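You operate a simulated robot arm through the tools that you are given. There is no shell and no other tool. Be economical: measure what you need, move in short steps, check, and stop when the job is done.

Carry out the task below with a simulated robot arm. There is one attempt and no reset: what you move stays moved.

## Task
Count the black weights on the long table, then put as many of the wooden wedges from the long table on the long wall shelf. Then put the tagged skein marked "90" from the pale table on the shelf under the pale table. Then press the green level button three times. Then open the right yellow drawer, fetch the large purple ball from the inside of the right yellow drawer and set it in the beige oblong basket and shut the drawer again. The order counts.

The check looks at the end state, three seconds after you hand in, the way a careful person would. Anything else that was tipped, shoved, dropped, spilled or broken makes it a failure.

## Robot
A 7-joint arm with a two-finger parallel gripper on a trunk, on a base that drives. Base frame: it is fixed to the floor where the robot stands at the start and does not move with it; the origin is under the middle of the robot, x ahead of it, y to its left, z up. Units: mm, rad, N and s.
Its first joint turns from -2.897 to 2.897 rad. Places, roughly: black weight (5x5x5 cm) [4900, -200, 800]; green level button [700, -2000, 300]; large purple ball (8x7x7 cm) [-1400, 1500, 600]; long wall shelf (19x336 cm) [4920, 280, 1320]; oblong basket (23x15x5 cm) [-3800, 800, 800]; right yellow drawer [-1500, 1600, 600]; shelf under the pale table [600, -9100, 200]; tagged skein [1750, -9000, 750]; wooden wedge (8x3x4 cm) [4900, 300, 800]. Payload 3.43 kg.
The TCP is the grasp point between the finger pads, 30 mm short of the fingertips. In the tool frame z runs along the fingers and y along their closing line. The gripper opens to 94 mm. The fingers are 28 mm wide and 10 mm thick; the gripper's body (50 by 96 mm) begins 55 mm behind the TCP.
Orientation is told as [roll, pitch, yaw] about the base's x, y, z axes, in that order, counted from this pose: with the fingers straight down and closing along the base's y, the tool's x points along the base's -x, its y along +y and its z along -z.

## Interface
- The arm moves only by the tool jog_arm. Its argument "increments" is a list of rows, each an object of numbers (a shift or turn left out is 0, a gripper value left out holds the last): "x", "y", "z": the shift along the tool's x, y, z in mm; "rx", "ry", "rz": the turn, a rotation vector about the tool's x, y, z in rad; "fingers": the opening in per cent of the stroke, from 0 (shut) to 100 (fully open). In form: [{"x": .., "y": .., "z": .., "rx": .., "ry": .., "rz": .., "fingers": ..}, ...]. A call has 1 to 12 rows; each row shifts and turns the commanded pose from where the row before left it, along the tool's axes as they then stand. Each row takes 0.2 s and may step no farther than 50 mm and 0.15 rad from the row before; otherwise, or with a gripper value out of range, the whole call is refused. Where a pose cannot be reached the arm comes as near as it can. A force on the tool above 40 N (or 10 N above the force at the start of the call, whichever is more), or a blocked arm, ends the call early, and 0.2 s more pass. Each finger travels about 45 mm/s and halts on what it meets, pressing with about 26 N; the grip force reading is that of the motor and also rises with nothing between the fingers. The clock runs only during rows and for 0.2 s after the last one: add rows that do not move to give the fingers time. It gives the time, the measured TCP pose, the force on the tool (base axes), the opening and the grip force at its end, in the units of the frame above (readings bear some noise), with the torque about the TCP (base axes, N m) and any sound that the robot's microphone picked up, and new pictures: "pictures" is both (left out), scene, wrist or none.
- Cameras (640 x 400 px; columns grow to the right, rows downward): "scene" is now at [526.4, 166.4, 1255.2]; the picture's right is [-0.33, -0.94, 0.00], its down [-0.52, 0.18, -0.84] and it looks along [0.79, -0.28, -0.55] (base axes); focal length 292 px, centre (320, 200). "wrist" rides on the gripper at [76, 14, -103] in the tool frame; the picture's right is [-0.18, 0.98, 0.00], its down [-0.75, -0.14, -0.64] and it looks along [-0.63, -0.12, 0.77] (tool axes); focal length 243 px, centre (320, 200). There is no depth. A picture from a camera that has moved, and an enlarged one, comes with that camera's place and axes in the base frame and with its lens. The place of the scene camera against the robot may be out by one fixed shift of up to 12 mm in any direction.
- lift_body(by): slides the trunk up (or, below 0, down) by that many mm; the arm and the scene camera ride with it, the base frame stays. It gives what a move gives, with no picture.
- drive_base(legs): drives the robot by 1 to 6 legs, each [ahead, left, turn to the left] in mm, mm and rad, along the robot's own axes; the way and the turn of a leg run together, so that a leg with both is an arc; at most 1500 mm and 3.142 rad a leg. The arm and the cameras ride along, it lands a little off, and it stops where it bumps. It gives what a move gives, and a new picture of the scene camera.
- pan_tilt(pan, tilt): turns the head with the scene camera to pan (to the left, within 1.798 rad either way) and tilt (down, from -0.506 to 1.204), counted from straight ahead of the robot. It gives what a move gives, and a new picture of the scene camera.
- zoom(camera, box): a new picture of the part [left, top, right, bottom] of that camera's present view, enlarged. It takes no simulated time.
- finish_job(): hands the job in; it is judged then, once.

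Go step by step. Nothing tells you exact positions but the pictures and the camera data: compare them with the known pose of the tool, close in by small moves and look again before you grip or let go. The budget is 196 turns and 260 pictures, counting those below and the enlarged ones. Unless the task says otherwise, let go and move clear before handing in.

The tools are called after "Request:" as a command line: name --argument value ..., lists and objects as JSON in quotes. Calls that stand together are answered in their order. jog_arm: Moves the arm, as the interface text tells. Its arguments: {"type":"object","properties":{"increments":{"type":"array","items":{"type":"object","properties":{"x":{"type":"number"},"y":{"type":"number"},"z":{"type":"number"},"rx":{"type":"number"},"ry":{"type":"number"},"rz":{"type":"number"},"fingers":{"type":"number"}}}},"pictures":{"type":"string","enum":["both","scene","wrist","none"]}},"required":["increments"]} The other tools are called the same way: lift_body (by) slides the trunk up or down; drive_base (legs) drives the base; pan_tilt (pan, tilt) turns the head that bears the scene camera; zoom (camera, box) takes an enlarged picture of a part of a camera's view; finish_job () hands the job in.

At the start:

```text
time: 0.0
ee_pos: [643.1, 116.2, 1059.0]
ee_rot: [-0.205, 0.054, -0.009]
contact_force: [0.2, -0.6, 0.2]
torque: [-0.04, 0.01, -0.01]
opening: 94.2
grip_force: 0.1
trunk travel left (down, up): [-300.0, 310.0]
robot x, y, heading: [-2.1, 1.6, -0.002]
head pan, tilt: [-0.337, 0.581]
```

scene: 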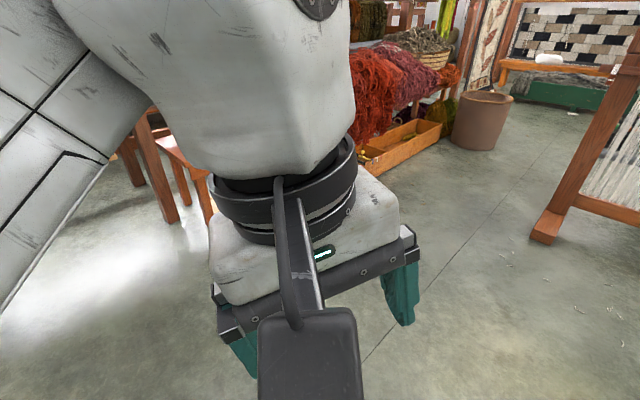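
wrist: 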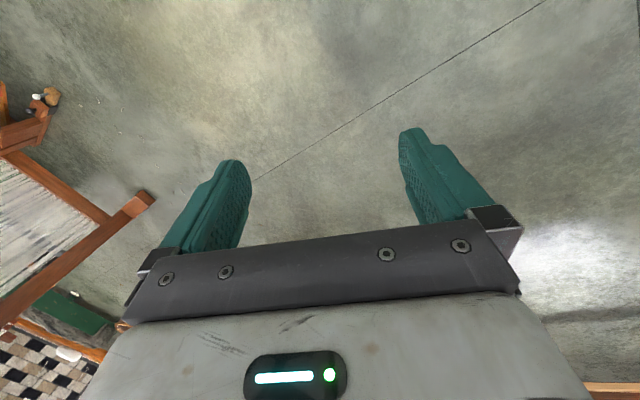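

I see the arm in front of the camera and a weaving workshop beyond. I'll look around by panning the head first.

Request:
pan_tilt --pan 0.5 --tilt 0.2

Request:
pan_tilt --pan -0.8 --tilt 0.2

Request:
pan_tilt --pan -1.7 --tilt 0.3

Request:
pan_tilt --pan 1.7 --tilt 0.3

```text
time: 1.2
ee_pos: [643.1, 114.9, 1057.3]
ee_rot: [-0.211, 0.057, -0.009]
contact_force: [-0.5, 0.7, 0.2]
torque: [-0.02, 0.0, 0.01]
opening: 94.1
grip_force: 0.0
trunk travel left (down, up): [-300.0, 310.0]
robot x, y, heading: [1.7, -1.0, 0.001]
head pan, tilt: [0.499, 0.201]
camera scene: at [524.3, 240.3, 1290.2], right [0.48, -0.88, 0.0], down [-0.18, -0.1, -0.98], along [0.86, 0.47, -0.2], focal length 292 px, centre (320, 200)
```

scene: 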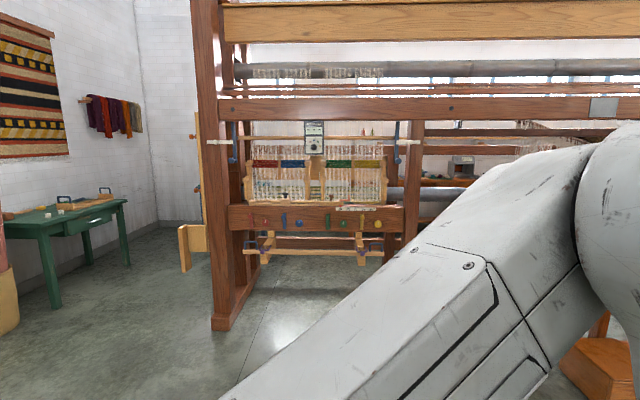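

```text
time: 2.6
ee_pos: [643.0, 114.5, 1057.9]
ee_rot: [-0.21, 0.055, -0.008]
contact_force: [0.1, 0.3, 0.2]
torque: [-0.05, -0.01, 0.03]
opening: 94.4
grip_force: 0.0
trunk travel left (down, up): [-300.0, 310.0]
robot x, y, heading: [1.6, -2.3, -0.002]
head pan, tilt: [-0.799, 0.201]
camera scene: at [507.4, 129.0, 1290.2], right [-0.72, -0.7, 0.0], down [-0.14, 0.14, -0.98], along [0.68, -0.7, -0.2], focal length 292 px, centre (320, 200)
```

scene: 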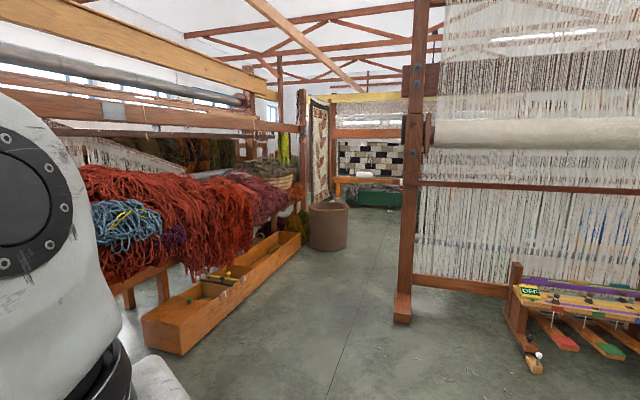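

```text
time: 3.8
ee_pos: [643.5, 113.7, 1058.6]
ee_rot: [-0.209, 0.057, -0.01]
contact_force: [0.4, 0.5, 0.4]
torque: [-0.06, 0.01, 0.05]
opening: 94.0
grip_force: 0.0
trunk travel left (down, up): [-300.0, 310.0]
robot x, y, heading: [2.1, -3.6, -0.001]
head pan, tilt: [-1.7, 0.3]
camera scene: at [430.5, 103.2, 1281.0], right [-0.99, 0.13, 0.0], down [0.04, 0.29, -0.96], along [-0.12, -0.95, -0.3], focal length 292 px, centre (320, 200)
```

scene: 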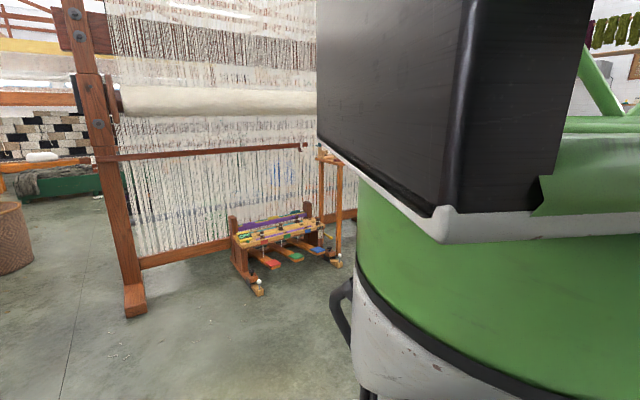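

```text
time: 6.7
ee_pos: [643.6, 113.7, 1057.5]
ee_rot: [-0.21, 0.054, -0.009]
contact_force: [0.0, 0.3, -0.1]
torque: [0.02, 0.02, 0.04]
opening: 94.1
grip_force: 0.1
trunk travel left (down, up): [-300.0, 310.0]
robot x, y, heading: [-2.8, -0.4, 0.001]
head pan, tilt: [1.7, 0.3]
camera scene: at [430.4, 288.3, 1280.9], right [0.99, 0.13, 0.0], down [0.04, -0.29, -0.96], along [-0.12, 0.95, -0.3], focal length 292 px, centre (320, 200)
```

scene: 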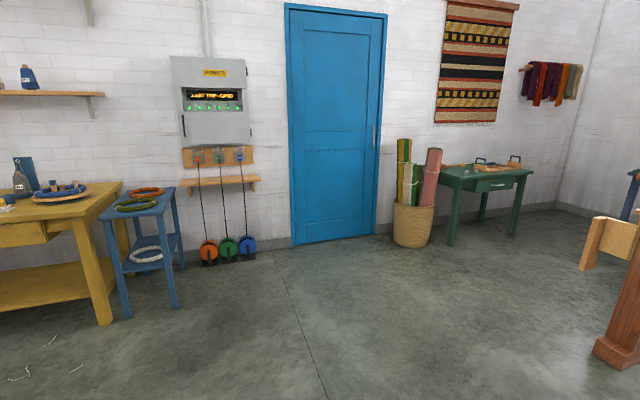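

The long table must lie behind the big loom. I'll drive left and ahead to look past the loom's left post, where the floor looks clear.

Request:
drive_base --legs '[[300, 1300, 0]]'

Request:
pan_tilt --pan 0.3 --tilt 0.2

Request:
pan_tilt --pan -0.3 --tilt 0.0

```text
time: 13.4
ee_pos: [953.0, 1407.9, 1059.1]
ee_rot: [-0.207, 0.055, -0.019]
contact_force: [0.4, -0.2, -1.8]
torque: [0.02, -0.01, 0.03]
opening: 93.8
grip_force: 0.0
trunk travel left (down, up): [-300.0, 310.0]
robot x, y, heading: [309.0, 1304.1, -0.008]
head pan, tilt: [1.7, 0.3]
camera scene: at [742.2, 1584.3, 1281.0], right [0.99, 0.12, 0.0], down [0.03, -0.29, -0.96], along [-0.11, 0.95, -0.3], focal length 292 px, centre (320, 200)
```

scene: 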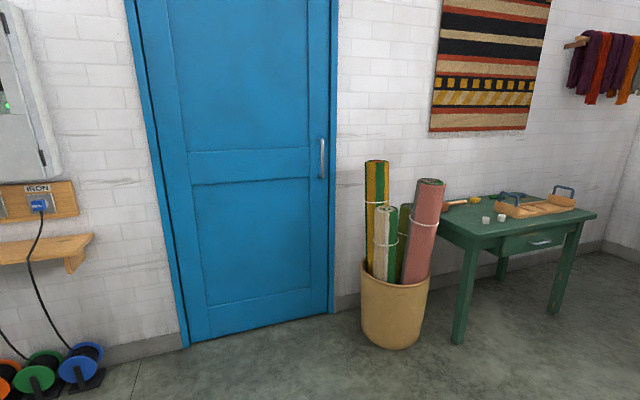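

```text
time: 14.9
ee_pos: [952.3, 1408.4, 1057.3]
ee_rot: [-0.209, 0.057, -0.021]
contact_force: [-0.2, -0.4, 1.0]
torque: [0.0, 0.0, -0.04]
opening: 94.1
grip_force: 0.0
trunk travel left (down, up): [-300.0, 310.0]
robot x, y, heading: [308.8, 1302.2, -0.01]
head pan, tilt: [0.3, 0.201]
camera scene: at [842.6, 1518.2, 1290.2], right [0.29, -0.96, 0.0], down [-0.19, -0.06, -0.98], along [0.94, 0.28, -0.2], focal length 292 px, centre (320, 200)
```

scene: 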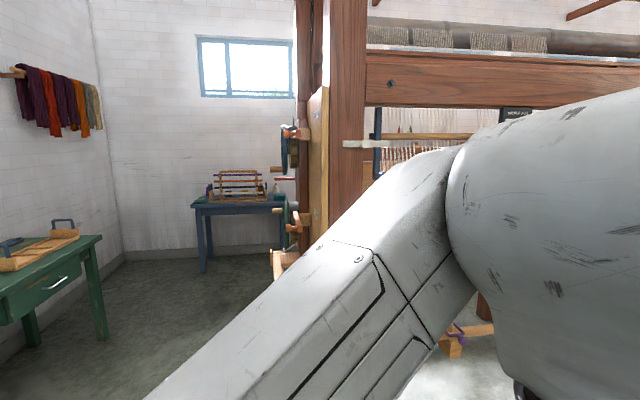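

```text
time: 15.9
ee_pos: [953.4, 1408.9, 1058.1]
ee_rot: [-0.209, 0.058, -0.02]
contact_force: [-0.7, -0.4, 0.0]
torque: [0.03, -0.05, -0.01]
opening: 94.0
grip_force: 0.0
trunk travel left (down, up): [-300.0, 310.0]
robot x, y, heading: [309.6, 1299.7, -0.009]
head pan, tilt: [-0.3, 0.0]
camera scene: at [839.0, 1464.1, 1308.6], right [-0.3, -0.95, 0.0], down [0.0, 0.0, -1.0], along [0.95, -0.3, 0.0], focal length 292 px, centre (320, 200)
```

scene: 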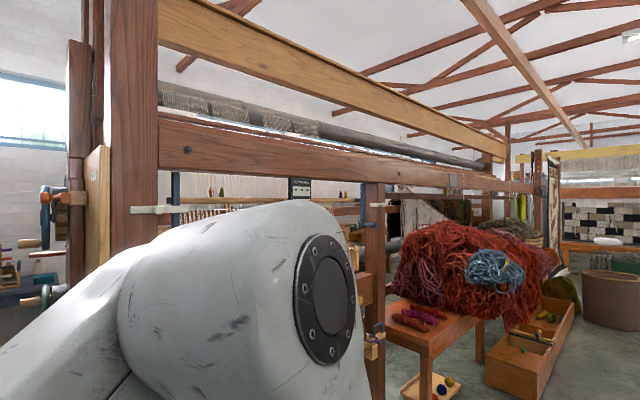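

The room is rotated about 0.48 rad to the base frame; the long table should be along the far wall. I'll turn to be in line with the room and drive between the loom and the green table.

Request:
drive_base --legs '[[0, 0, 0.485], [860, 190, 0], [860, 190, 0]]'

Request:
pan_tilt --pan -0.9 --tilt 0.2

```text
time: 26.2
ee_pos: [2152.1, 2850.5, 1057.3]
ee_rot: [-0.209, 0.058, 0.497]
contact_force: [0.4, 0.1, -0.4]
torque: [0.0, -0.04, -0.01]
opening: 94.2
grip_force: 0.0
trunk travel left (down, up): [-300.0, 310.0]
robot x, y, heading: [1648.0, 2442.1, 0.508]
head pan, tilt: [-0.3, 0.0]
camera scene: at [2025.7, 2842.9, 1308.7], right [0.21, -0.98, 0.0], down [0.0, 0.0, -1.0], along [0.98, 0.21, 0.0], focal length 292 px, centre (320, 200)
```

scene: 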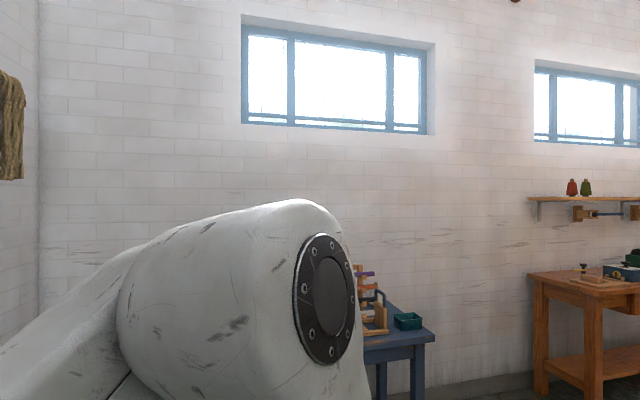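

```text
time: 27.2
ee_pos: [2152.0, 2851.8, 1055.7]
ee_rot: [-0.212, 0.058, 0.497]
contact_force: [0.3, 0.5, 0.4]
torque: [-0.01, 0.0, -0.02]
opening: 94.0
grip_force: 0.0
trunk travel left (down, up): [-300.0, 310.0]
robot x, y, heading: [1645.3, 2440.7, 0.503]
head pan, tilt: [-0.901, 0.201]
camera scene: at [2023.7, 2788.8, 1290.3], right [-0.38, -0.92, 0.0], down [-0.18, 0.08, -0.98], along [0.91, -0.38, -0.2], focal length 292 px, centre (320, 200)
```

scene: 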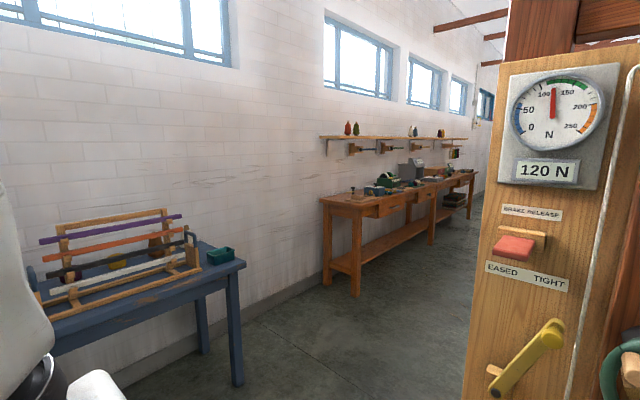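

I can see the long table along the far wall with the shelf above it. I'll drive ahead past the loom's edge and turn right along the aisle.

Request:
drive_base --legs '[[650, -100, 0], [0, 0, -1.0]]'

Request:
pan_tilt --pan -0.6 --tilt 0.2

Request:
pan_tilt --pan 0.7 --tilt 0.3

```text
time: 33.3
ee_pos: [2883.2, 2471.0, 1057.4]
ee_rot: [-0.21, 0.057, -0.49]
contact_force: [0.8, -0.7, -0.9]
torque: [0.02, -0.01, 0.03]
opening: 94.1
grip_force: 0.1
trunk travel left (down, up): [-300.0, 310.0]
robot x, y, heading: [2259.2, 2667.5, -0.481]
head pan, tilt: [-0.901, 0.201]
camera scene: at [2759.2, 2544.6, 1290.2], right [-0.98, -0.19, 0.0], down [-0.04, 0.2, -0.98], along [0.18, -0.96, -0.2], focal length 292 px, centre (320, 200)
```

scene: 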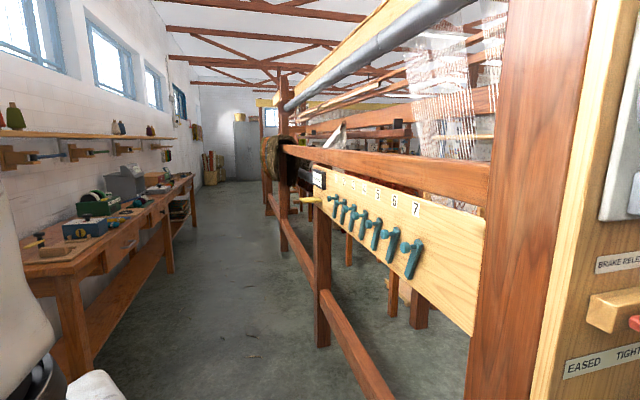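

```text
time: 34.1
ee_pos: [2882.3, 2470.5, 1057.1]
ee_rot: [-0.212, 0.058, -0.491]
contact_force: [0.1, 0.3, -0.3]
torque: [0.02, 0.0, -0.01]
opening: 94.0
grip_force: 0.2
trunk travel left (down, up): [-300.0, 310.0]
robot x, y, heading: [2257.3, 2668.1, -0.481]
head pan, tilt: [-0.6, 0.201]
camera scene: at [2785.5, 2553.9, 1290.2], right [-0.88, -0.47, 0.0], down [-0.09, 0.18, -0.98], along [0.46, -0.87, -0.2], focal length 292 px, centre (320, 200)
```

scene: 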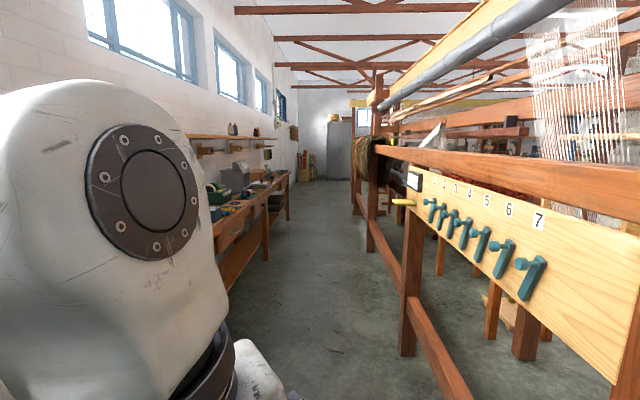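

```text
time: 35.6
ee_pos: [2882.4, 2471.6, 1057.5]
ee_rot: [-0.211, 0.057, -0.49]
contact_force: [-0.4, 0.7, -0.3]
torque: [0.01, -0.01, 0.02]
opening: 94.2
grip_force: 0.1
trunk travel left (down, up): [-300.0, 310.0]
robot x, y, heading: [2262.8, 2669.3, -0.48]
head pan, tilt: [0.7, 0.3]
camera scene: at [2832.9, 2656.4, 1280.9], right [0.22, -0.98, 0.0], down [-0.29, -0.06, -0.96], along [0.93, 0.21, -0.3], focal length 292 px, centre (320, 200)
```

scene: 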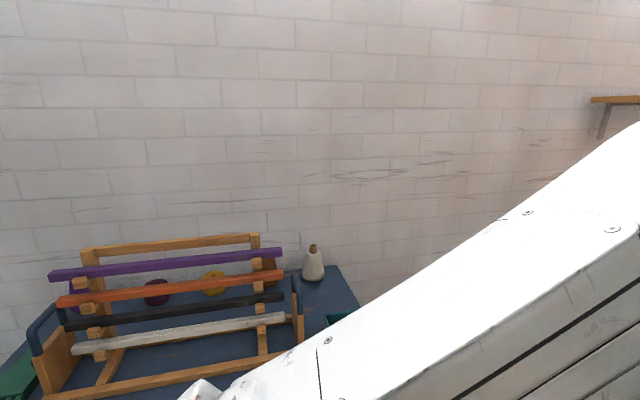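

The aisle between loom and long table is about 1 m wide. I'll drive into its mouth, aligned along it, and inspect the table.

Request:
drive_base --legs '[[740, -20, 0], [0, 0, -0.61]]'

Request:
pan_tilt --pan 0.25 --tilt 0.3

```text
time: 41.3
ee_pos: [3294.5, 1783.4, 1057.6]
ee_rot: [-0.21, 0.057, -1.111]
contact_force: [-0.8, 0.1, 0.0]
torque: [0.04, 0.0, 0.01]
opening: 93.9
grip_force: 0.0
trunk travel left (down, up): [-300.0, 310.0]
robot x, y, heading: [2901.9, 2302.2, -1.099]
head pan, tilt: [0.7, 0.3]
camera scene: at [3361.0, 1962.4, 1280.9], right [-0.39, -0.92, 0.0], down [-0.27, 0.12, -0.96], along [0.88, -0.37, -0.3], focal length 292 px, centre (320, 200)
```

scene: 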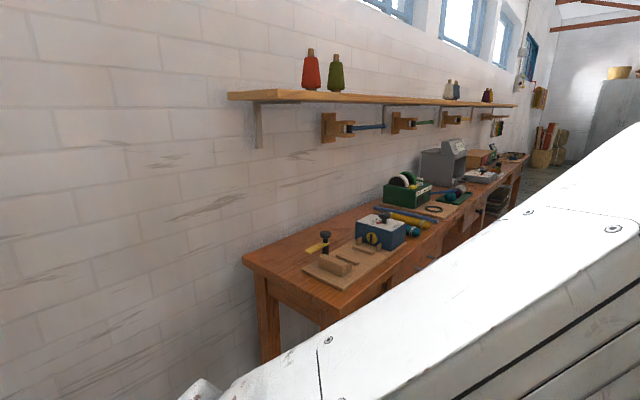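

```text
time: 42.2
ee_pos: [3295.1, 1782.1, 1057.6]
ee_rot: [-0.211, 0.057, -1.109]
contact_force: [0.0, 0.0, -0.4]
torque: [0.01, -0.01, 0.01]
opening: 93.9
grip_force: 0.1
trunk travel left (down, up): [-300.0, 310.0]
robot x, y, heading: [2900.6, 2299.8, -1.098]
head pan, tilt: [0.25, 0.3]
camera scene: at [3336.6, 1928.7, 1280.9], right [-0.75, -0.66, 0.0], down [-0.2, 0.22, -0.96], along [0.63, -0.72, -0.3], focal length 292 px, centre (320, 200)
```

scene: 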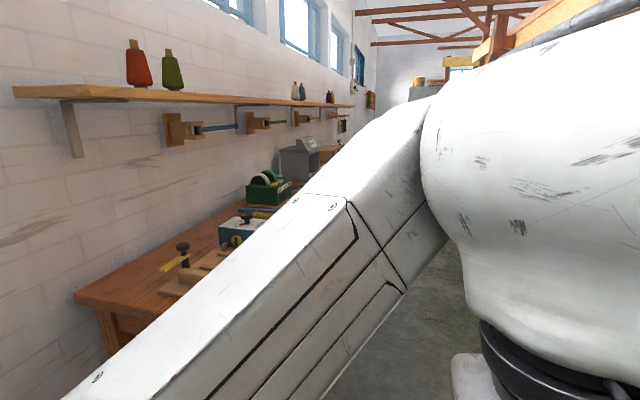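

I'll go on along the aisle, centred, with the camera looking left at the table.

Request:
drive_base --legs '[[500, 100, 0], [700, 0, 0]]'

Request:
pan_tilt --pan 0.8 --tilt 0.4

```text
time: 48.5
ee_pos: [3925.8, 791.1, 1058.7]
ee_rot: [-0.212, 0.057, -1.105]
contact_force: [-0.5, -0.3, -1.0]
torque: [0.02, 0.02, 0.0]
opening: 93.7
grip_force: 0.0
trunk travel left (down, up): [-300.0, 310.0]
robot x, y, heading: [3526.4, 1310.5, -1.094]
head pan, tilt: [0.25, 0.3]
camera scene: at [3967.6, 937.2, 1281.0], right [-0.75, -0.67, 0.0], down [-0.2, 0.22, -0.96], along [0.64, -0.71, -0.3], focal length 292 px, centre (320, 200)
```

scene: 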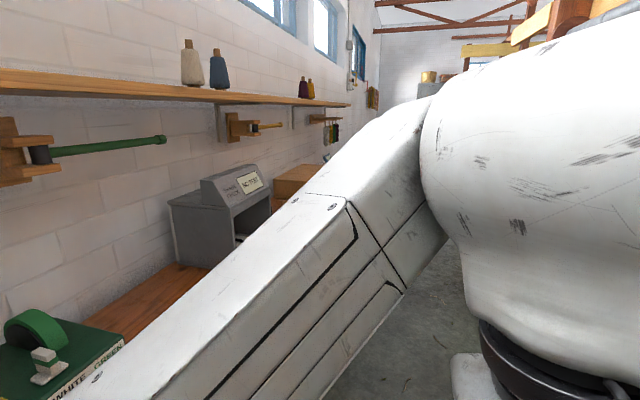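

```text
time: 49.4
ee_pos: [3926.3, 790.6, 1058.4]
ee_rot: [-0.209, 0.056, -1.104]
contact_force: [0.4, 1.0, 0.4]
torque: [0.02, 0.0, 0.03]
opening: 94.0
grip_force: 0.0
trunk travel left (down, up): [-300.0, 310.0]
robot x, y, heading: [3529.5, 1306.6, -1.092]
head pan, tilt: [0.799, 0.4]
camera scene: at [3994.2, 980.0, 1271.7], right [-0.29, -0.96, 0.0], down [-0.37, 0.11, -0.92], along [0.88, -0.27, -0.39], focal length 292 px, centre (320, 200)
```

scene: 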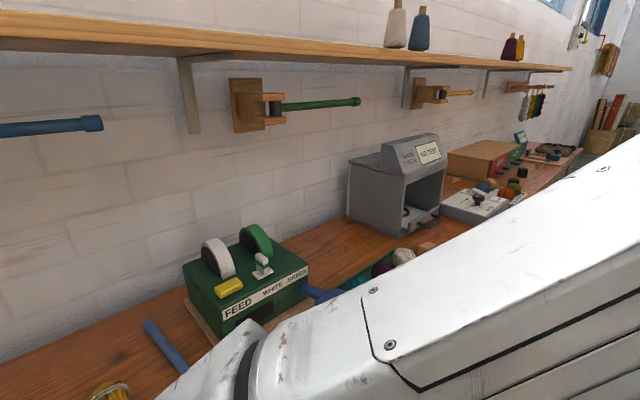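

The arm hides the table, so I'll retract the tool toward the robot first.

Request:
jog_arm --increments '[{"x": 40}, {"x": 40}, {"x": 40}, {"x": 40}, {"x": 40}]' --pictures "scene"

```text
time: 50.6
ee_pos: [3840.9, 939.8, 1045.7]
ee_rot: [-0.242, 0.272, -1.168]
contact_force: [-0.6, 0.4, -0.9]
torque: [-0.02, -0.03, -0.01]
opening: 94.1
grip_force: 0.0
trunk travel left (down, up): [-300.0, 310.0]
robot x, y, heading: [3531.6, 1307.8, -1.09]
head pan, tilt: [0.799, 0.4]
stopped in row 5: the arm was blocked; the commanded pose is now the measured one
camera scene: at [3993.9, 980.3, 1268.5], right [-0.29, -0.96, 0.0], down [-0.4, 0.12, -0.91], along [0.87, -0.26, -0.42], focal length 292 px, centre (320, 200)
```

scene: 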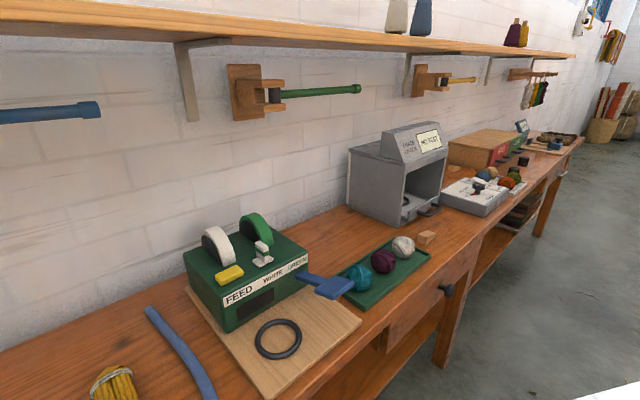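

Request:
jog_arm --increments '[{"x": -20}]' --pictures "none"

Request:
zoom --camera "scene" --box '[330, 110, 600, 280]'

```text
time: 51.0
ee_pos: [3849.6, 923.2, 1040.5]
ee_rot: [-0.242, 0.269, -1.166]
contact_force: [0.2, 0.5, 0.0]
torque: [-0.02, -0.01, 0.02]
opening: 94.1
grip_force: 0.2
trunk travel left (down, up): [-300.0, 310.0]
robot x, y, heading: [3530.9, 1309.5, -1.092]
head pan, tilt: [0.799, 0.4]
```

```text
2.35 times, centred on (465, 195) of scene
camera zoom: at [3994.3, 980.6, 1271.7], right [-0.29, -0.96, 0.0], down [-0.37, 0.11, -0.92], along [0.88, -0.27, -0.39], focal length 688 px, centre (-21, 212)
```

zoom: 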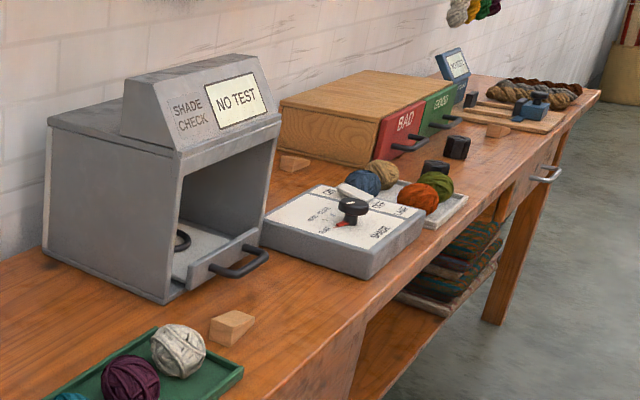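

I see wooden wedges and black cubes farther along. I'll drive on and look more closely.

Request:
drive_base --legs '[[750, 0, 0]]'

Request:
pan_tilt --pan 1.1 --tilt 0.5

```text
time: 55.1
ee_pos: [4197.1, 245.8, 1040.6]
ee_rot: [-0.24, 0.273, -1.171]
contact_force: [0.1, 0.4, -0.5]
torque: [-0.01, 0.0, 0.01]
opening: 94.1
grip_force: 0.1
trunk travel left (down, up): [-300.0, 310.0]
robot x, y, heading: [3874.9, 631.2, -1.098]
head pan, tilt: [0.799, 0.4]
camera scene: at [4342.2, 302.3, 1271.7], right [-0.29, -0.96, 0.0], down [-0.37, 0.11, -0.92], along [0.88, -0.27, -0.39], focal length 292 px, centre (320, 200)
```

scene: 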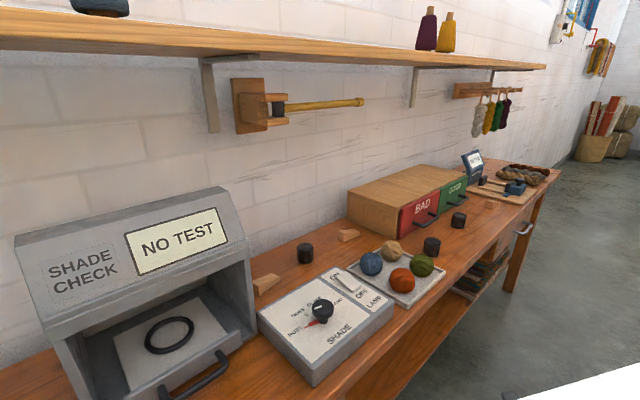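

```text
time: 55.9
ee_pos: [4197.4, 245.0, 1040.8]
ee_rot: [-0.241, 0.273, -1.172]
contact_force: [0.1, 0.3, 0.4]
torque: [0.0, 0.02, 0.02]
opening: 94.1
grip_force: 0.1
trunk travel left (down, up): [-300.0, 310.0]
robot x, y, heading: [3878.1, 632.5, -1.097]
head pan, tilt: [1.1, 0.499]
camera scene: at [4344.7, 329.6, 1262.6], right [0.0, -1.0, 0.0], down [-0.48, 0.0, -0.88], along [0.88, 0.0, -0.48], focal length 292 px, centre (320, 200)
```

scene: 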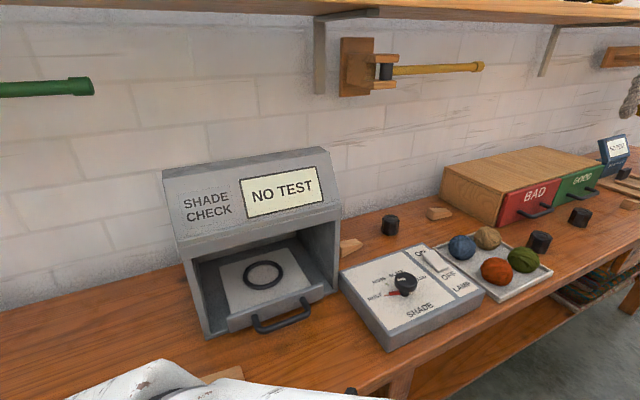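

Request:
drive_base --legs '[[800, 0, 0]]'

Request:
pan_tilt --pan 1.5 --tilt 0.5

```text
time: 60.2
ee_pos: [4556.5, -470.5, 1041.2]
ee_rot: [-0.241, 0.273, -1.179]
contact_force: [-0.3, -1.5, 0.5]
torque: [0.03, -0.01, -0.02]
opening: 94.1
grip_force: 0.1
trunk travel left (down, up): [-300.0, 310.0]
robot x, y, heading: [4242.8, -82.6, -1.102]
head pan, tilt: [1.1, 0.499]
camera scene: at [4704.8, -386.9, 1262.6], right [0.0, -1.0, 0.0], down [-0.48, 0.0, -0.88], along [0.88, 0.0, -0.48], focal length 292 px, centre (320, 200)
```

scene: 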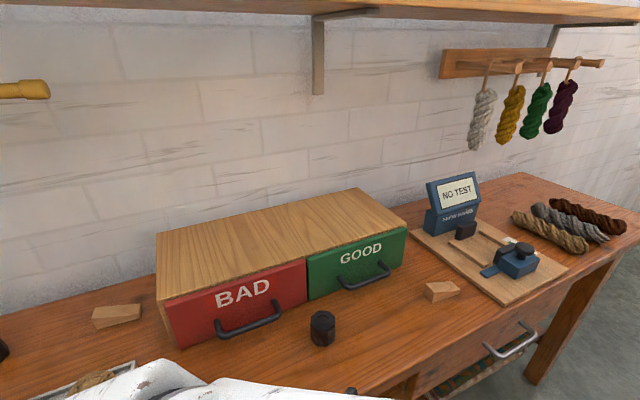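

```text
time: 61.1
ee_pos: [4556.2, -470.9, 1039.7]
ee_rot: [-0.242, 0.273, -1.18]
contact_force: [0.1, 0.8, 0.0]
torque: [0.0, 0.0, 0.0]
opening: 93.9
grip_force: 0.0
trunk travel left (down, up): [-300.0, 310.0]
robot x, y, heading: [4242.3, -80.7, -1.106]
head pan, tilt: [1.499, 0.499]
camera scene: at [4697.8, -351.6, 1262.6], right [0.38, -0.92, 0.0], down [-0.44, -0.18, -0.88], along [0.81, 0.34, -0.48], focal length 292 px, centre (320, 200)
```

scene: 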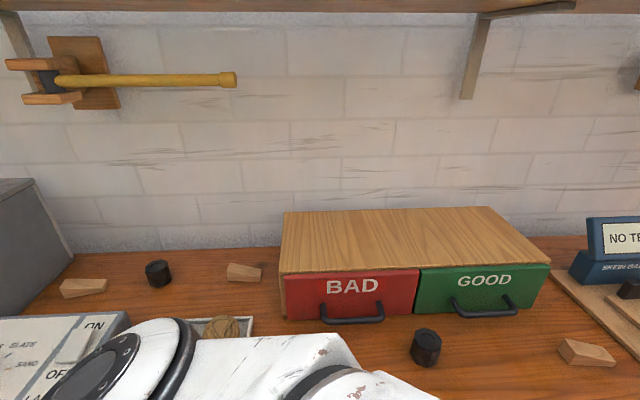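

Request:
pan_tilt --pan 0.9 --tilt 0.5

Request:
zoom --camera "scene" --box '[290, 160, 490, 300]'

```text
time: 62.1
ee_pos: [4556.4, -470.4, 1039.7]
ee_rot: [-0.24, 0.272, -1.18]
contact_force: [0.3, -0.7, -0.5]
torque: [0.02, -0.02, 0.0]
opening: 94.0
grip_force: 0.2
trunk travel left (down, up): [-300.0, 310.0]
robot x, y, heading: [4237.0, -78.4, -1.106]
head pan, tilt: [0.901, 0.499]
camera scene: at [4702.9, -404.8, 1262.6], right [-0.2, -0.98, 0.0], down [-0.47, 0.1, -0.88], along [0.86, -0.18, -0.48], focal length 292 px, centre (320, 200)
```

scene: 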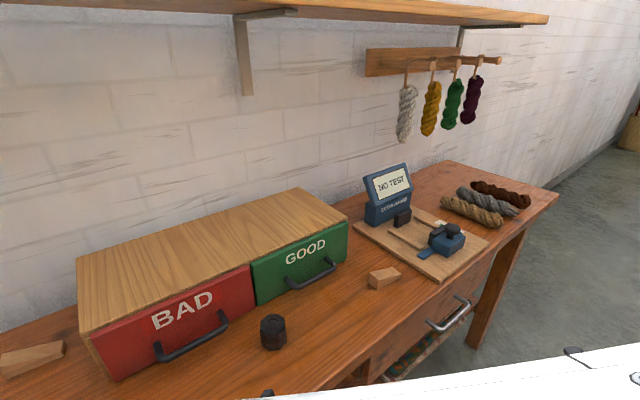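

```text
2.86 times, centred on (390, 230) of scene
camera zoom: at [4702.9, -404.8, 1262.6], right [-0.2, -0.98, 0.0], down [-0.47, 0.1, -0.88], along [0.86, -0.18, -0.48], focal length 835 px, centre (120, 114)
```

zoom: 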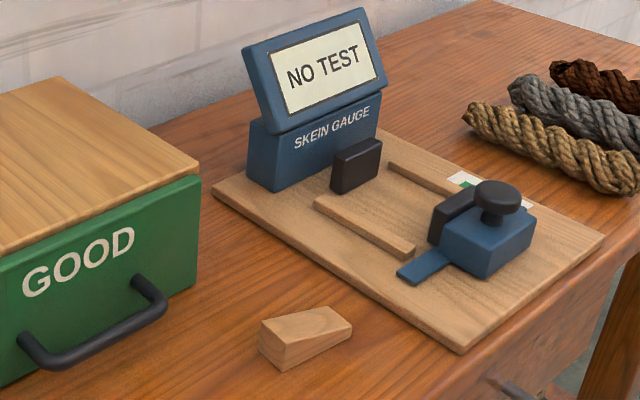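

Three black weights and several wooden wedges so far. I'll turn the robot to face the table and check for hidden ones.

Request:
drive_base --legs '[[0, 0, 0.8], [0, 0, 0.78]]'

Request:
pan_tilt --pan 0.45 --tilt 0.6

Request:
pan_tilt --pan -0.7 --tilt 0.6

```text
time: 66.6
ee_pos: [4631.7, 236.3, 1039.8]
ee_rot: [-0.243, 0.272, 0.39]
contact_force: [-0.2, 0.0, 0.6]
torque: [0.04, -0.03, 0.03]
opening: 93.8
grip_force: 0.1
trunk travel left (down, up): [-300.0, 310.0]
robot x, y, heading: [4240.7, -79.0, 0.461]
head pan, tilt: [0.901, 0.499]
camera scene: at [4567.2, 382.2, 1262.6], right [0.98, -0.2, 0.0], down [-0.1, -0.47, -0.88], along [0.18, 0.86, -0.48], focal length 292 px, centre (320, 200)
```

scene: 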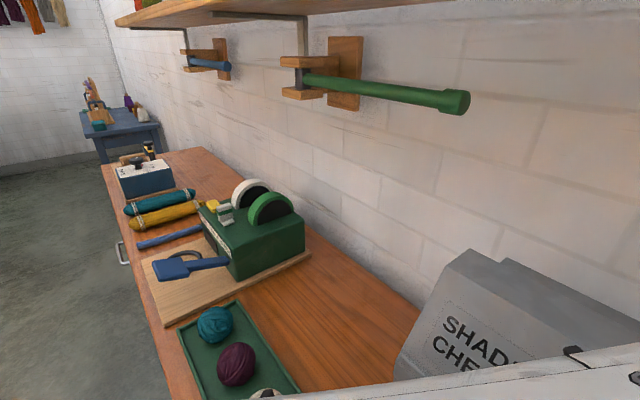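

```text
time: 67.5
ee_pos: [4630.6, 235.0, 1039.2]
ee_rot: [-0.239, 0.273, 0.387]
contact_force: [0.8, -0.5, 0.0]
torque: [0.01, -0.01, -0.01]
opening: 93.8
grip_force: 0.1
trunk travel left (down, up): [-300.0, 310.0]
robot x, y, heading: [4242.2, -78.8, 0.466]
head pan, tilt: [0.45, 0.6]
camera scene: at [4600.7, 364.7, 1254.0], right [0.81, -0.59, 0.0], down [-0.33, -0.45, -0.83], along [0.49, 0.67, -0.56], focal length 292 px, centre (320, 200)
```

scene: 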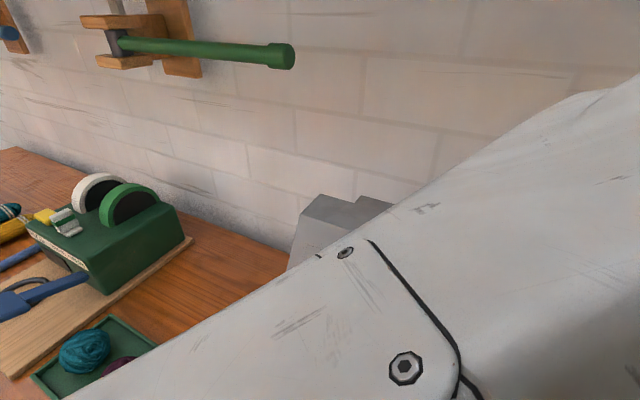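

```text
time: 68.8
ee_pos: [4631.1, 234.5, 1039.4]
ee_rot: [-0.239, 0.272, 0.382]
contact_force: [-0.4, -0.2, 0.0]
torque: [0.0, 0.01, -0.01]
opening: 93.7
grip_force: 0.1
trunk travel left (down, up): [-300.0, 310.0]
robot x, y, heading: [4247.0, -83.7, 0.462]
head pan, tilt: [-0.7, 0.6]
camera scene: at [4602.4, 363.5, 1254.0], right [0.79, -0.61, 0.0], down [-0.34, -0.45, -0.83], along [0.5, 0.66, -0.56], focal length 292 px, centre (320, 200)
```

scene: 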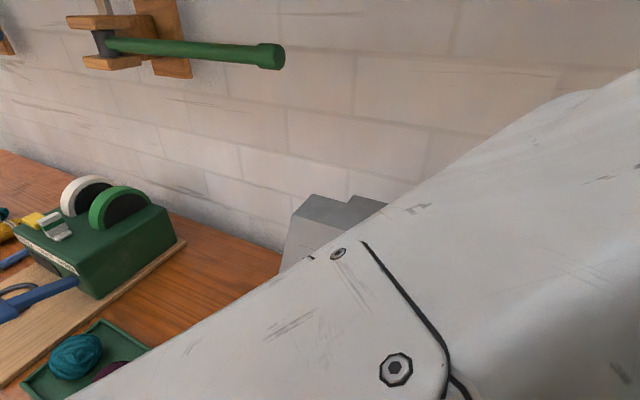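

The head was blocked by the arm. I'll pan it back, raise the trunk, and extend the arm a bit to free it.

Request:
pan_tilt --pan 0.5 --tilt 0.5

Request:
lift_body --by 180

Request:
jog_arm --increments '[{"ry": 0.1, "rx": 0.05}, {"ry": 0.1, "rx": 0.05}, {"x": -40}, {"x": -40}, {"x": -40}]' --pictures "both"

```text
time: 70.2
ee_pos: [4632.4, 236.1, 1040.5]
ee_rot: [-0.245, 0.271, 0.394]
contact_force: [-0.6, 0.3, -0.4]
torque: [-0.01, -0.01, 0.0]
opening: 93.9
grip_force: 0.0
trunk travel left (down, up): [-300.0, 310.0]
robot x, y, heading: [4241.7, -79.3, 0.463]
head pan, tilt: [0.499, 0.499]
camera scene: at [4600.0, 368.0, 1261.9], right [0.82, -0.57, 0.0], down [-0.27, -0.4, -0.87], along [0.49, 0.72, -0.49], focal length 292 px, centre (320, 200)
```

scene: 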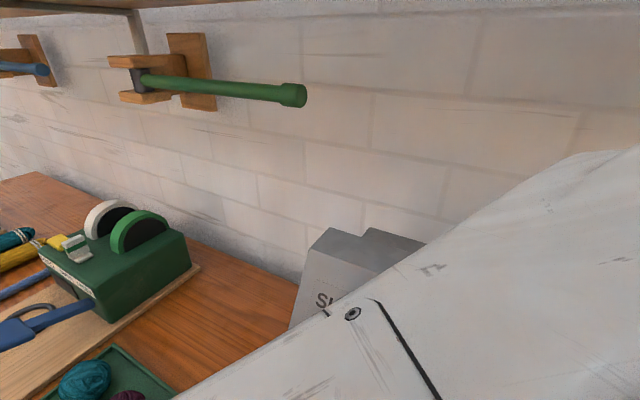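

```text
time: 72.2
ee_pos: [4630.6, 236.2, 1221.2]
ee_rot: [-0.24, 0.273, 0.388]
contact_force: [0.7, 0.4, -0.3]
torque: [-0.02, 0.04, 0.01]
opening: 94.1
grip_force: 0.1
trunk travel left (down, up): [-480.0, 130.0]
robot x, y, heading: [4239.0, -81.4, 0.466]
head pan, tilt: [0.499, 0.499]
```

```text
time: 72.7
ee_pos: [4631.3, 234.0, 1220.1]
ee_rot: [-0.283, 0.344, 0.379]
contact_force: [0.6, -1.5, -0.4]
torque: [0.14, 0.14, 0.04]
opening: 94.0
grip_force: 0.1
trunk travel left (down, up): [-480.0, 130.0]
robot x, y, heading: [4238.1, -80.6, 0.464]
head pan, tilt: [0.499, 0.499]
stopped in row 2: the force on the tool passed its limit at 71 N (the readings are from after the stop); the commanded pose is now the measured one
camera scene: at [4600.4, 367.8, 1442.6], right [0.82, -0.57, 0.0], down [-0.27, -0.39, -0.88], along [0.5, 0.72, -0.48], focal length 292 px, centre (320, 200)
camera wrist: at [4579.9, 258.3, 1335.3], right [-0.27, 0.91, -0.32], down [0.85, 0.39, 0.36], along [0.45, -0.17, -0.88], focal length 243 px, centre (320, 200)
```

scene: 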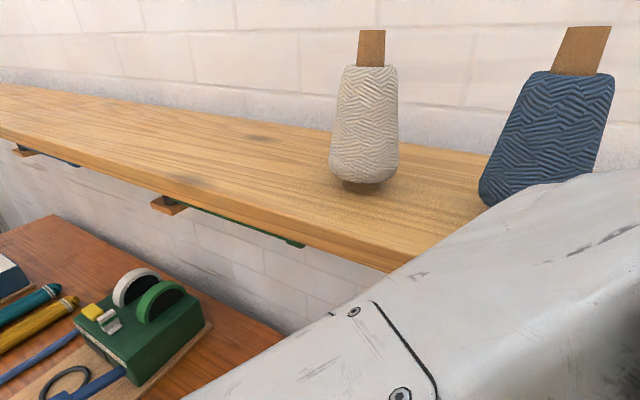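
wrist: 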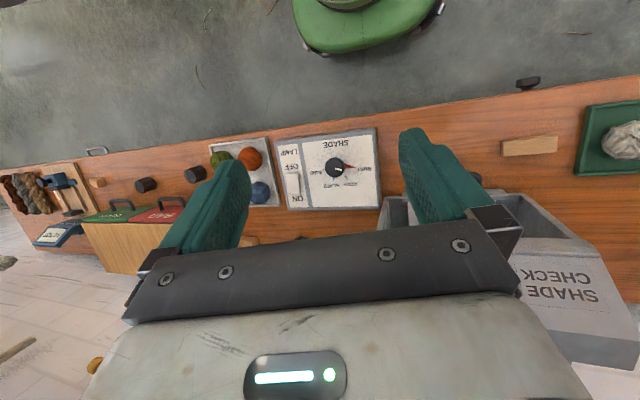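

The jog went the wrong way and touched the head. I'll move the tool forward away and level it.

Request:
jog_arm --increments '[{"x": -30}, {"x": -30}, {"x": -30}, {"ry": -0.14, "rx": -0.12}, {"ry": -0.14, "rx": -0.12}, {"x": -30, "ry": -0.06, "rx": -0.04}]' --pictures "both"

```text
refused: row 4 steps farther than a row can; nothing moved
```

Request:
jog_arm --increments '[{"x": -30}, {"x": -30}, {"x": -30}, {"ry": -0.1, "rx": -0.09}, {"ry": -0.1, "rx": -0.09}, {"x": -30, "ry": -0.1, "rx": -0.09}]' --pictures "both"

```text
time: 74.1
ee_pos: [4738.4, 275.8, 1185.3]
ee_rot: [0.0, 0.049, 0.422]
contact_force: [1.1, 0.3, -0.1]
torque: [0.0, -0.02, 0.03]
opening: 94.1
grip_force: 0.0
trunk travel left (down, up): [-480.0, 130.0]
robot x, y, heading: [4240.1, -81.3, 0.461]
head pan, tilt: [0.499, 0.499]
camera scene: at [4601.3, 367.8, 1442.4], right [0.82, -0.57, 0.0], down [-0.27, -0.39, -0.88], along [0.5, 0.72, -0.48], focal length 292 px, centre (320, 200)
camera wrist: at [4668.4, 260.4, 1291.6], right [-0.23, 0.97, -0.01], down [0.77, 0.19, 0.6], along [0.59, 0.13, -0.8], focal length 243 px, centre (320, 200)
```

scene: 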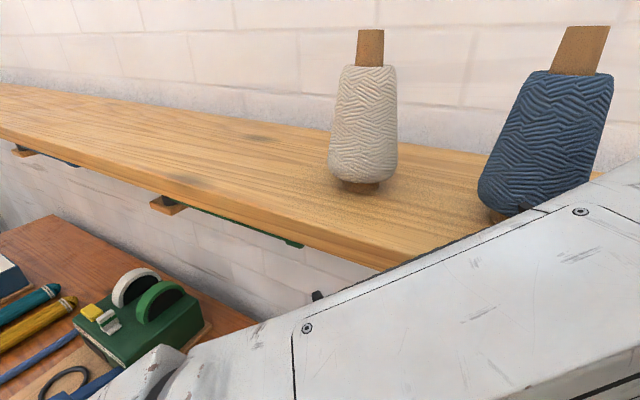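
wrist: 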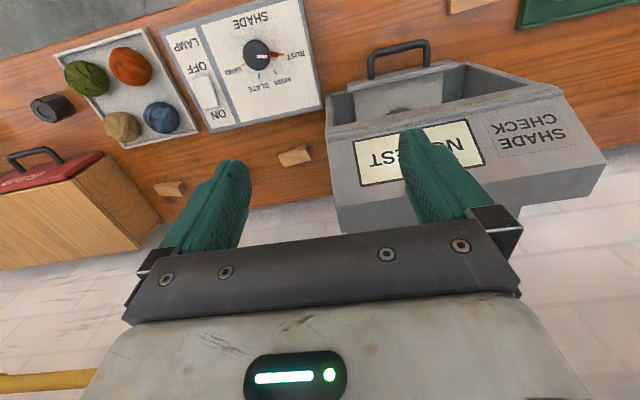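

Request:
pan_tilt --pan 1.0 --tilt 0.5

Request:
zoom --camera "scene" --box '[60, 120, 360, 310]'

Request:
pan_tilt --pan -0.6 --tilt 0.7

```text
time: 75.0
ee_pos: [4737.0, 277.0, 1185.0]
ee_rot: [-0.002, 0.051, 0.42]
contact_force: [-0.2, 0.3, 0.1]
torque: [-0.03, 0.01, -0.01]
opening: 93.8
grip_force: 0.1
trunk travel left (down, up): [-480.0, 130.0]
robot x, y, heading: [4243.1, -78.5, 0.462]
head pan, tilt: [1.0, 0.499]
camera scene: at [4558.3, 383.6, 1442.5], right [0.99, -0.11, 0.0], down [-0.05, -0.48, -0.88], along [0.09, 0.87, -0.48], focal length 292 px, centre (320, 200)
```

scene: 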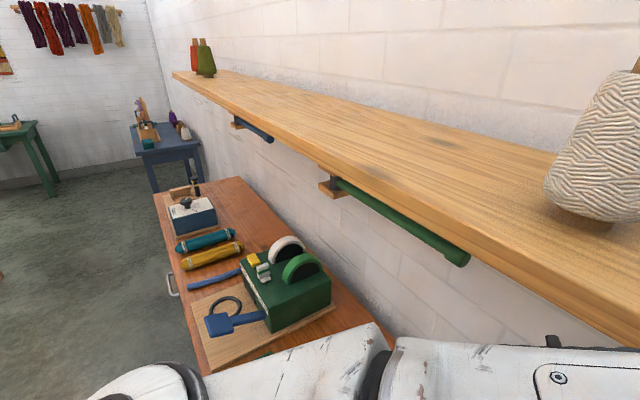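

```text
2.11 times, centred on (210, 215) of scene
camera zoom: at [4558.3, 383.6, 1442.5], right [0.99, -0.11, 0.0], down [-0.05, -0.48, -0.88], along [0.09, 0.87, -0.48], focal length 616 px, centre (552, 168)
```

zoom: 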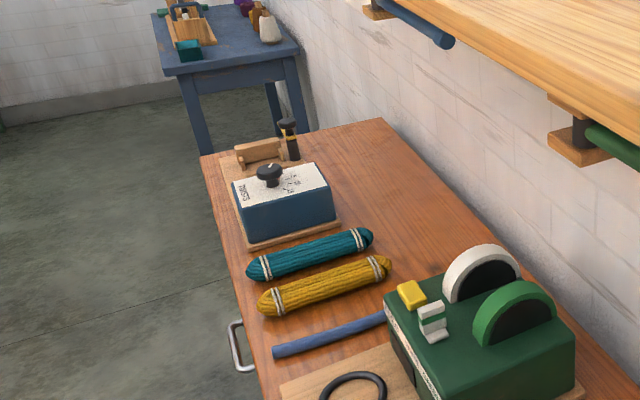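

```text
time: 76.7
ee_pos: [4735.7, 276.9, 1184.6]
ee_rot: [-0.001, 0.051, 0.421]
contact_force: [0.0, -0.7, 0.0]
torque: [0.03, 0.01, -0.05]
opening: 94.0
grip_force: 0.0
trunk travel left (down, up): [-480.0, 130.0]
robot x, y, heading: [4242.1, -77.3, 0.465]
head pan, tilt: [-0.6, 0.7]
camera scene: at [4632.8, 281.7, 1424.8], right [-0.14, -0.99, 0.0], down [-0.64, 0.09, -0.76], along [0.76, -0.1, -0.64], focal length 292 px, centre (320, 200)
```

scene: 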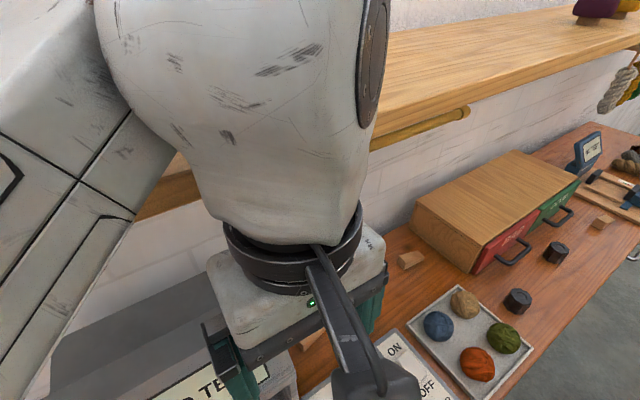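

I count three black weights (one by the ball tray, one before the BAD box, one at the back near the wall), so three wedges go on the shelf. I'll start with the wedge beside the green tray: move the tool over it and turn the fingers.

Request:
jog_arm --increments '[{"x": 8, "y": 42}, {"x": 8, "y": 42}, {"x": 8, "y": 42}, {"x": 8, "y": 42}, {"x": 8, "y": 42}, {"x": 8, "y": 42}, {"rz": -0.15}, {"rz": -0.15}, {"rz": -0.15}, {"rz": -0.15}, {"rz": -0.15}, {"rz": -0.15}]' --pictures "wrist"

```text
time: 79.3
ee_pos: [4589.8, 487.1, 1186.4]
ee_rot: [0.037, 0.031, 1.326]
contact_force: [0.3, -0.9, 0.5]
torque: [-0.03, 0.02, -0.03]
opening: 94.0
grip_force: 0.1
trunk travel left (down, up): [-480.0, 130.0]
robot x, y, heading: [4240.5, -83.2, 0.469]
head pan, tilt: [-0.6, 0.7]
camera wrist: at [4563.6, 418.9, 1293.0], right [-0.91, 0.42, 0.03], down [0.35, 0.71, 0.61], along [0.23, 0.57, -0.79], focal length 243 px, centre (320, 200)
```

wrist: 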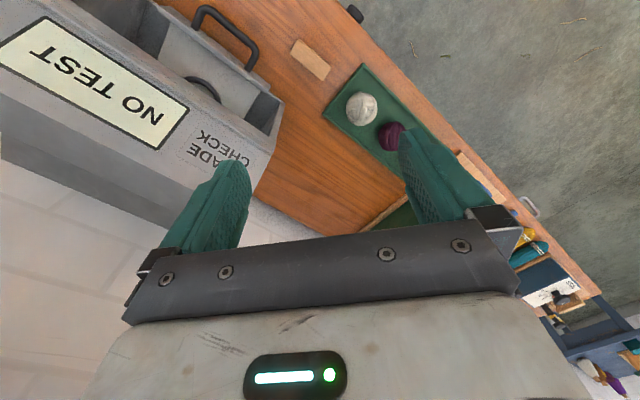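

Wedge A is right beneath the tool. I'll turn the fingers to line up with it and lower the trunk.

Request:
jog_arm --increments '[{"rz": -0.137, "rx": 0.006, "ry": -0.005}, {"rz": -0.137, "rx": 0.006, "ry": -0.005}, {"rz": -0.137, "rx": 0.006, "ry": -0.005}, {"rz": -0.137, "rx": 0.006, "ry": -0.005}, {"rz": -0.137, "rx": 0.006, "ry": -0.005}, {"rz": -0.137, "rx": 0.006, "ry": -0.005}]' --pictures "none"

Request:
lift_body --by -200

Request:
jog_arm --increments '[{"z": 30}, {"z": 30}]' --pictures "both"

```text
time: 80.7
ee_pos: [4590.1, 487.6, 1187.9]
ee_rot: [0.006, -0.019, 2.147]
contact_force: [0.6, -0.6, -0.2]
torque: [0.02, 0.01, -0.01]
opening: 94.0
grip_force: 0.0
trunk travel left (down, up): [-480.0, 130.0]
robot x, y, heading: [4239.2, -80.2, 0.463]
head pan, tilt: [-0.6, 0.7]
```

```text
time: 82.8
ee_pos: [4589.8, 487.4, 987.5]
ee_rot: [0.005, -0.019, 2.144]
contact_force: [0.6, -0.3, -1.0]
torque: [-0.01, -0.02, -0.03]
opening: 94.0
grip_force: 0.1
trunk travel left (down, up): [-280.0, 330.0]
robot x, y, heading: [4242.6, -78.5, 0.464]
head pan, tilt: [-0.6, 0.7]
```

```text
time: 83.4
ee_pos: [4588.9, 487.8, 927.4]
ee_rot: [0.006, -0.019, 2.143]
contact_force: [0.2, -0.1, -0.3]
torque: [0.0, -0.03, 0.02]
opening: 94.0
grip_force: 0.0
trunk travel left (down, up): [-280.0, 330.0]
robot x, y, heading: [4243.6, -78.7, 0.467]
head pan, tilt: [-0.6, 0.7]
camera scene: at [4632.7, 281.6, 1225.0], right [-0.14, -0.99, 0.0], down [-0.64, 0.09, -0.76], along [0.76, -0.1, -0.64], focal length 292 px, centre (320, 200)
camera wrist: at [4620.6, 414.3, 1029.9], right [-0.93, -0.38, 0.01], down [-0.28, 0.7, 0.66], along [-0.25, 0.6, -0.75], focal length 243 px, centre (320, 200)
```

scene: 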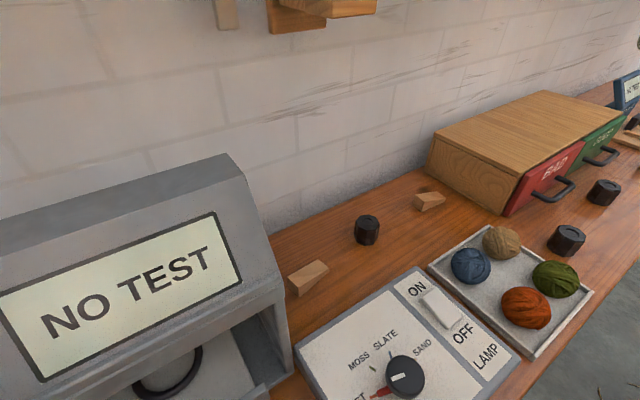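
wrist: 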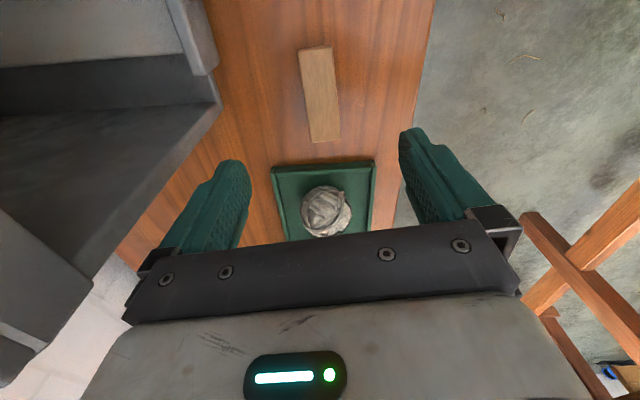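

Request:
jog_arm --increments '[{"z": 30}, {"z": 30}, {"z": 20}]' --pictures "wrist"

```text
time: 84.2
ee_pos: [4587.8, 488.8, 849.0]
ee_rot: [0.006, -0.019, 2.142]
contact_force: [0.5, -0.3, -0.5]
torque: [0.0, 0.0, 0.0]
opening: 94.0
grip_force: 0.1
trunk travel left (down, up): [-280.0, 330.0]
robot x, y, heading: [4239.8, -81.0, 0.463]
head pan, tilt: [-0.6, 0.7]
camera wrist: at [4620.2, 415.2, 950.4], right [-0.93, -0.38, 0.01], down [-0.28, 0.7, 0.66], along [-0.25, 0.6, -0.75], focal length 243 px, centre (320, 200)
```

wrist: 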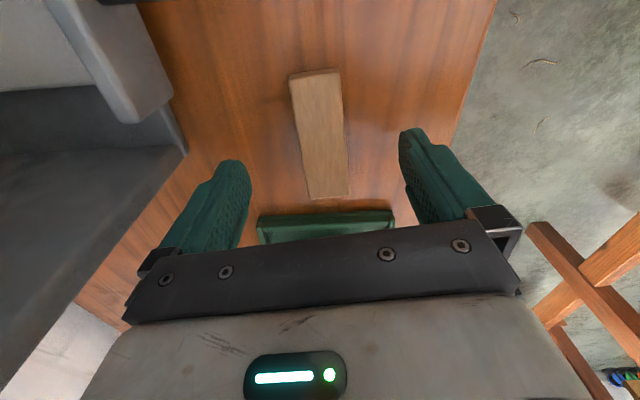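

Request:
jog_arm --increments '[{"z": 20}, {"z": 20}]' --pictures "wrist"

```text
time: 84.7
ee_pos: [4587.9, 488.4, 829.9]
ee_rot: [0.001, -0.02, 2.143]
contact_force: [-0.3, -2.5, 10.3]
torque: [-0.47, 0.35, 0.14]
opening: 94.4
grip_force: 0.1
trunk travel left (down, up): [-280.0, 330.0]
robot x, y, heading: [4237.3, -84.6, 0.467]
head pan, tilt: [-0.6, 0.7]
stopped in row 2: the force on the tool passed its limit at 63 N (the readings are from after the stop); the commanded pose is now the measured one
camera wrist: at [4618.5, 415.2, 932.3], right [-0.93, -0.38, 0.0], down [-0.28, 0.7, 0.66], along [-0.25, 0.61, -0.75], focal length 243 px, centre (320, 200)
```

wrist: 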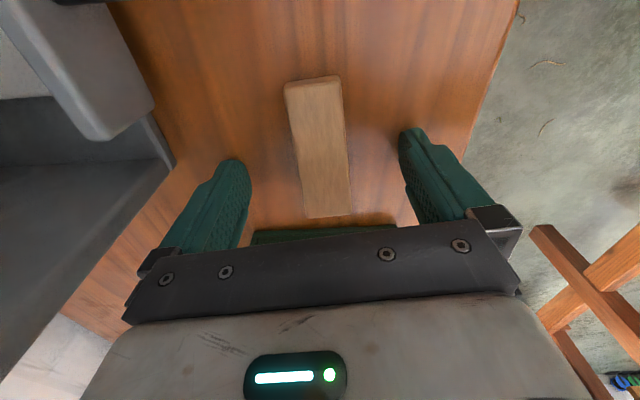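

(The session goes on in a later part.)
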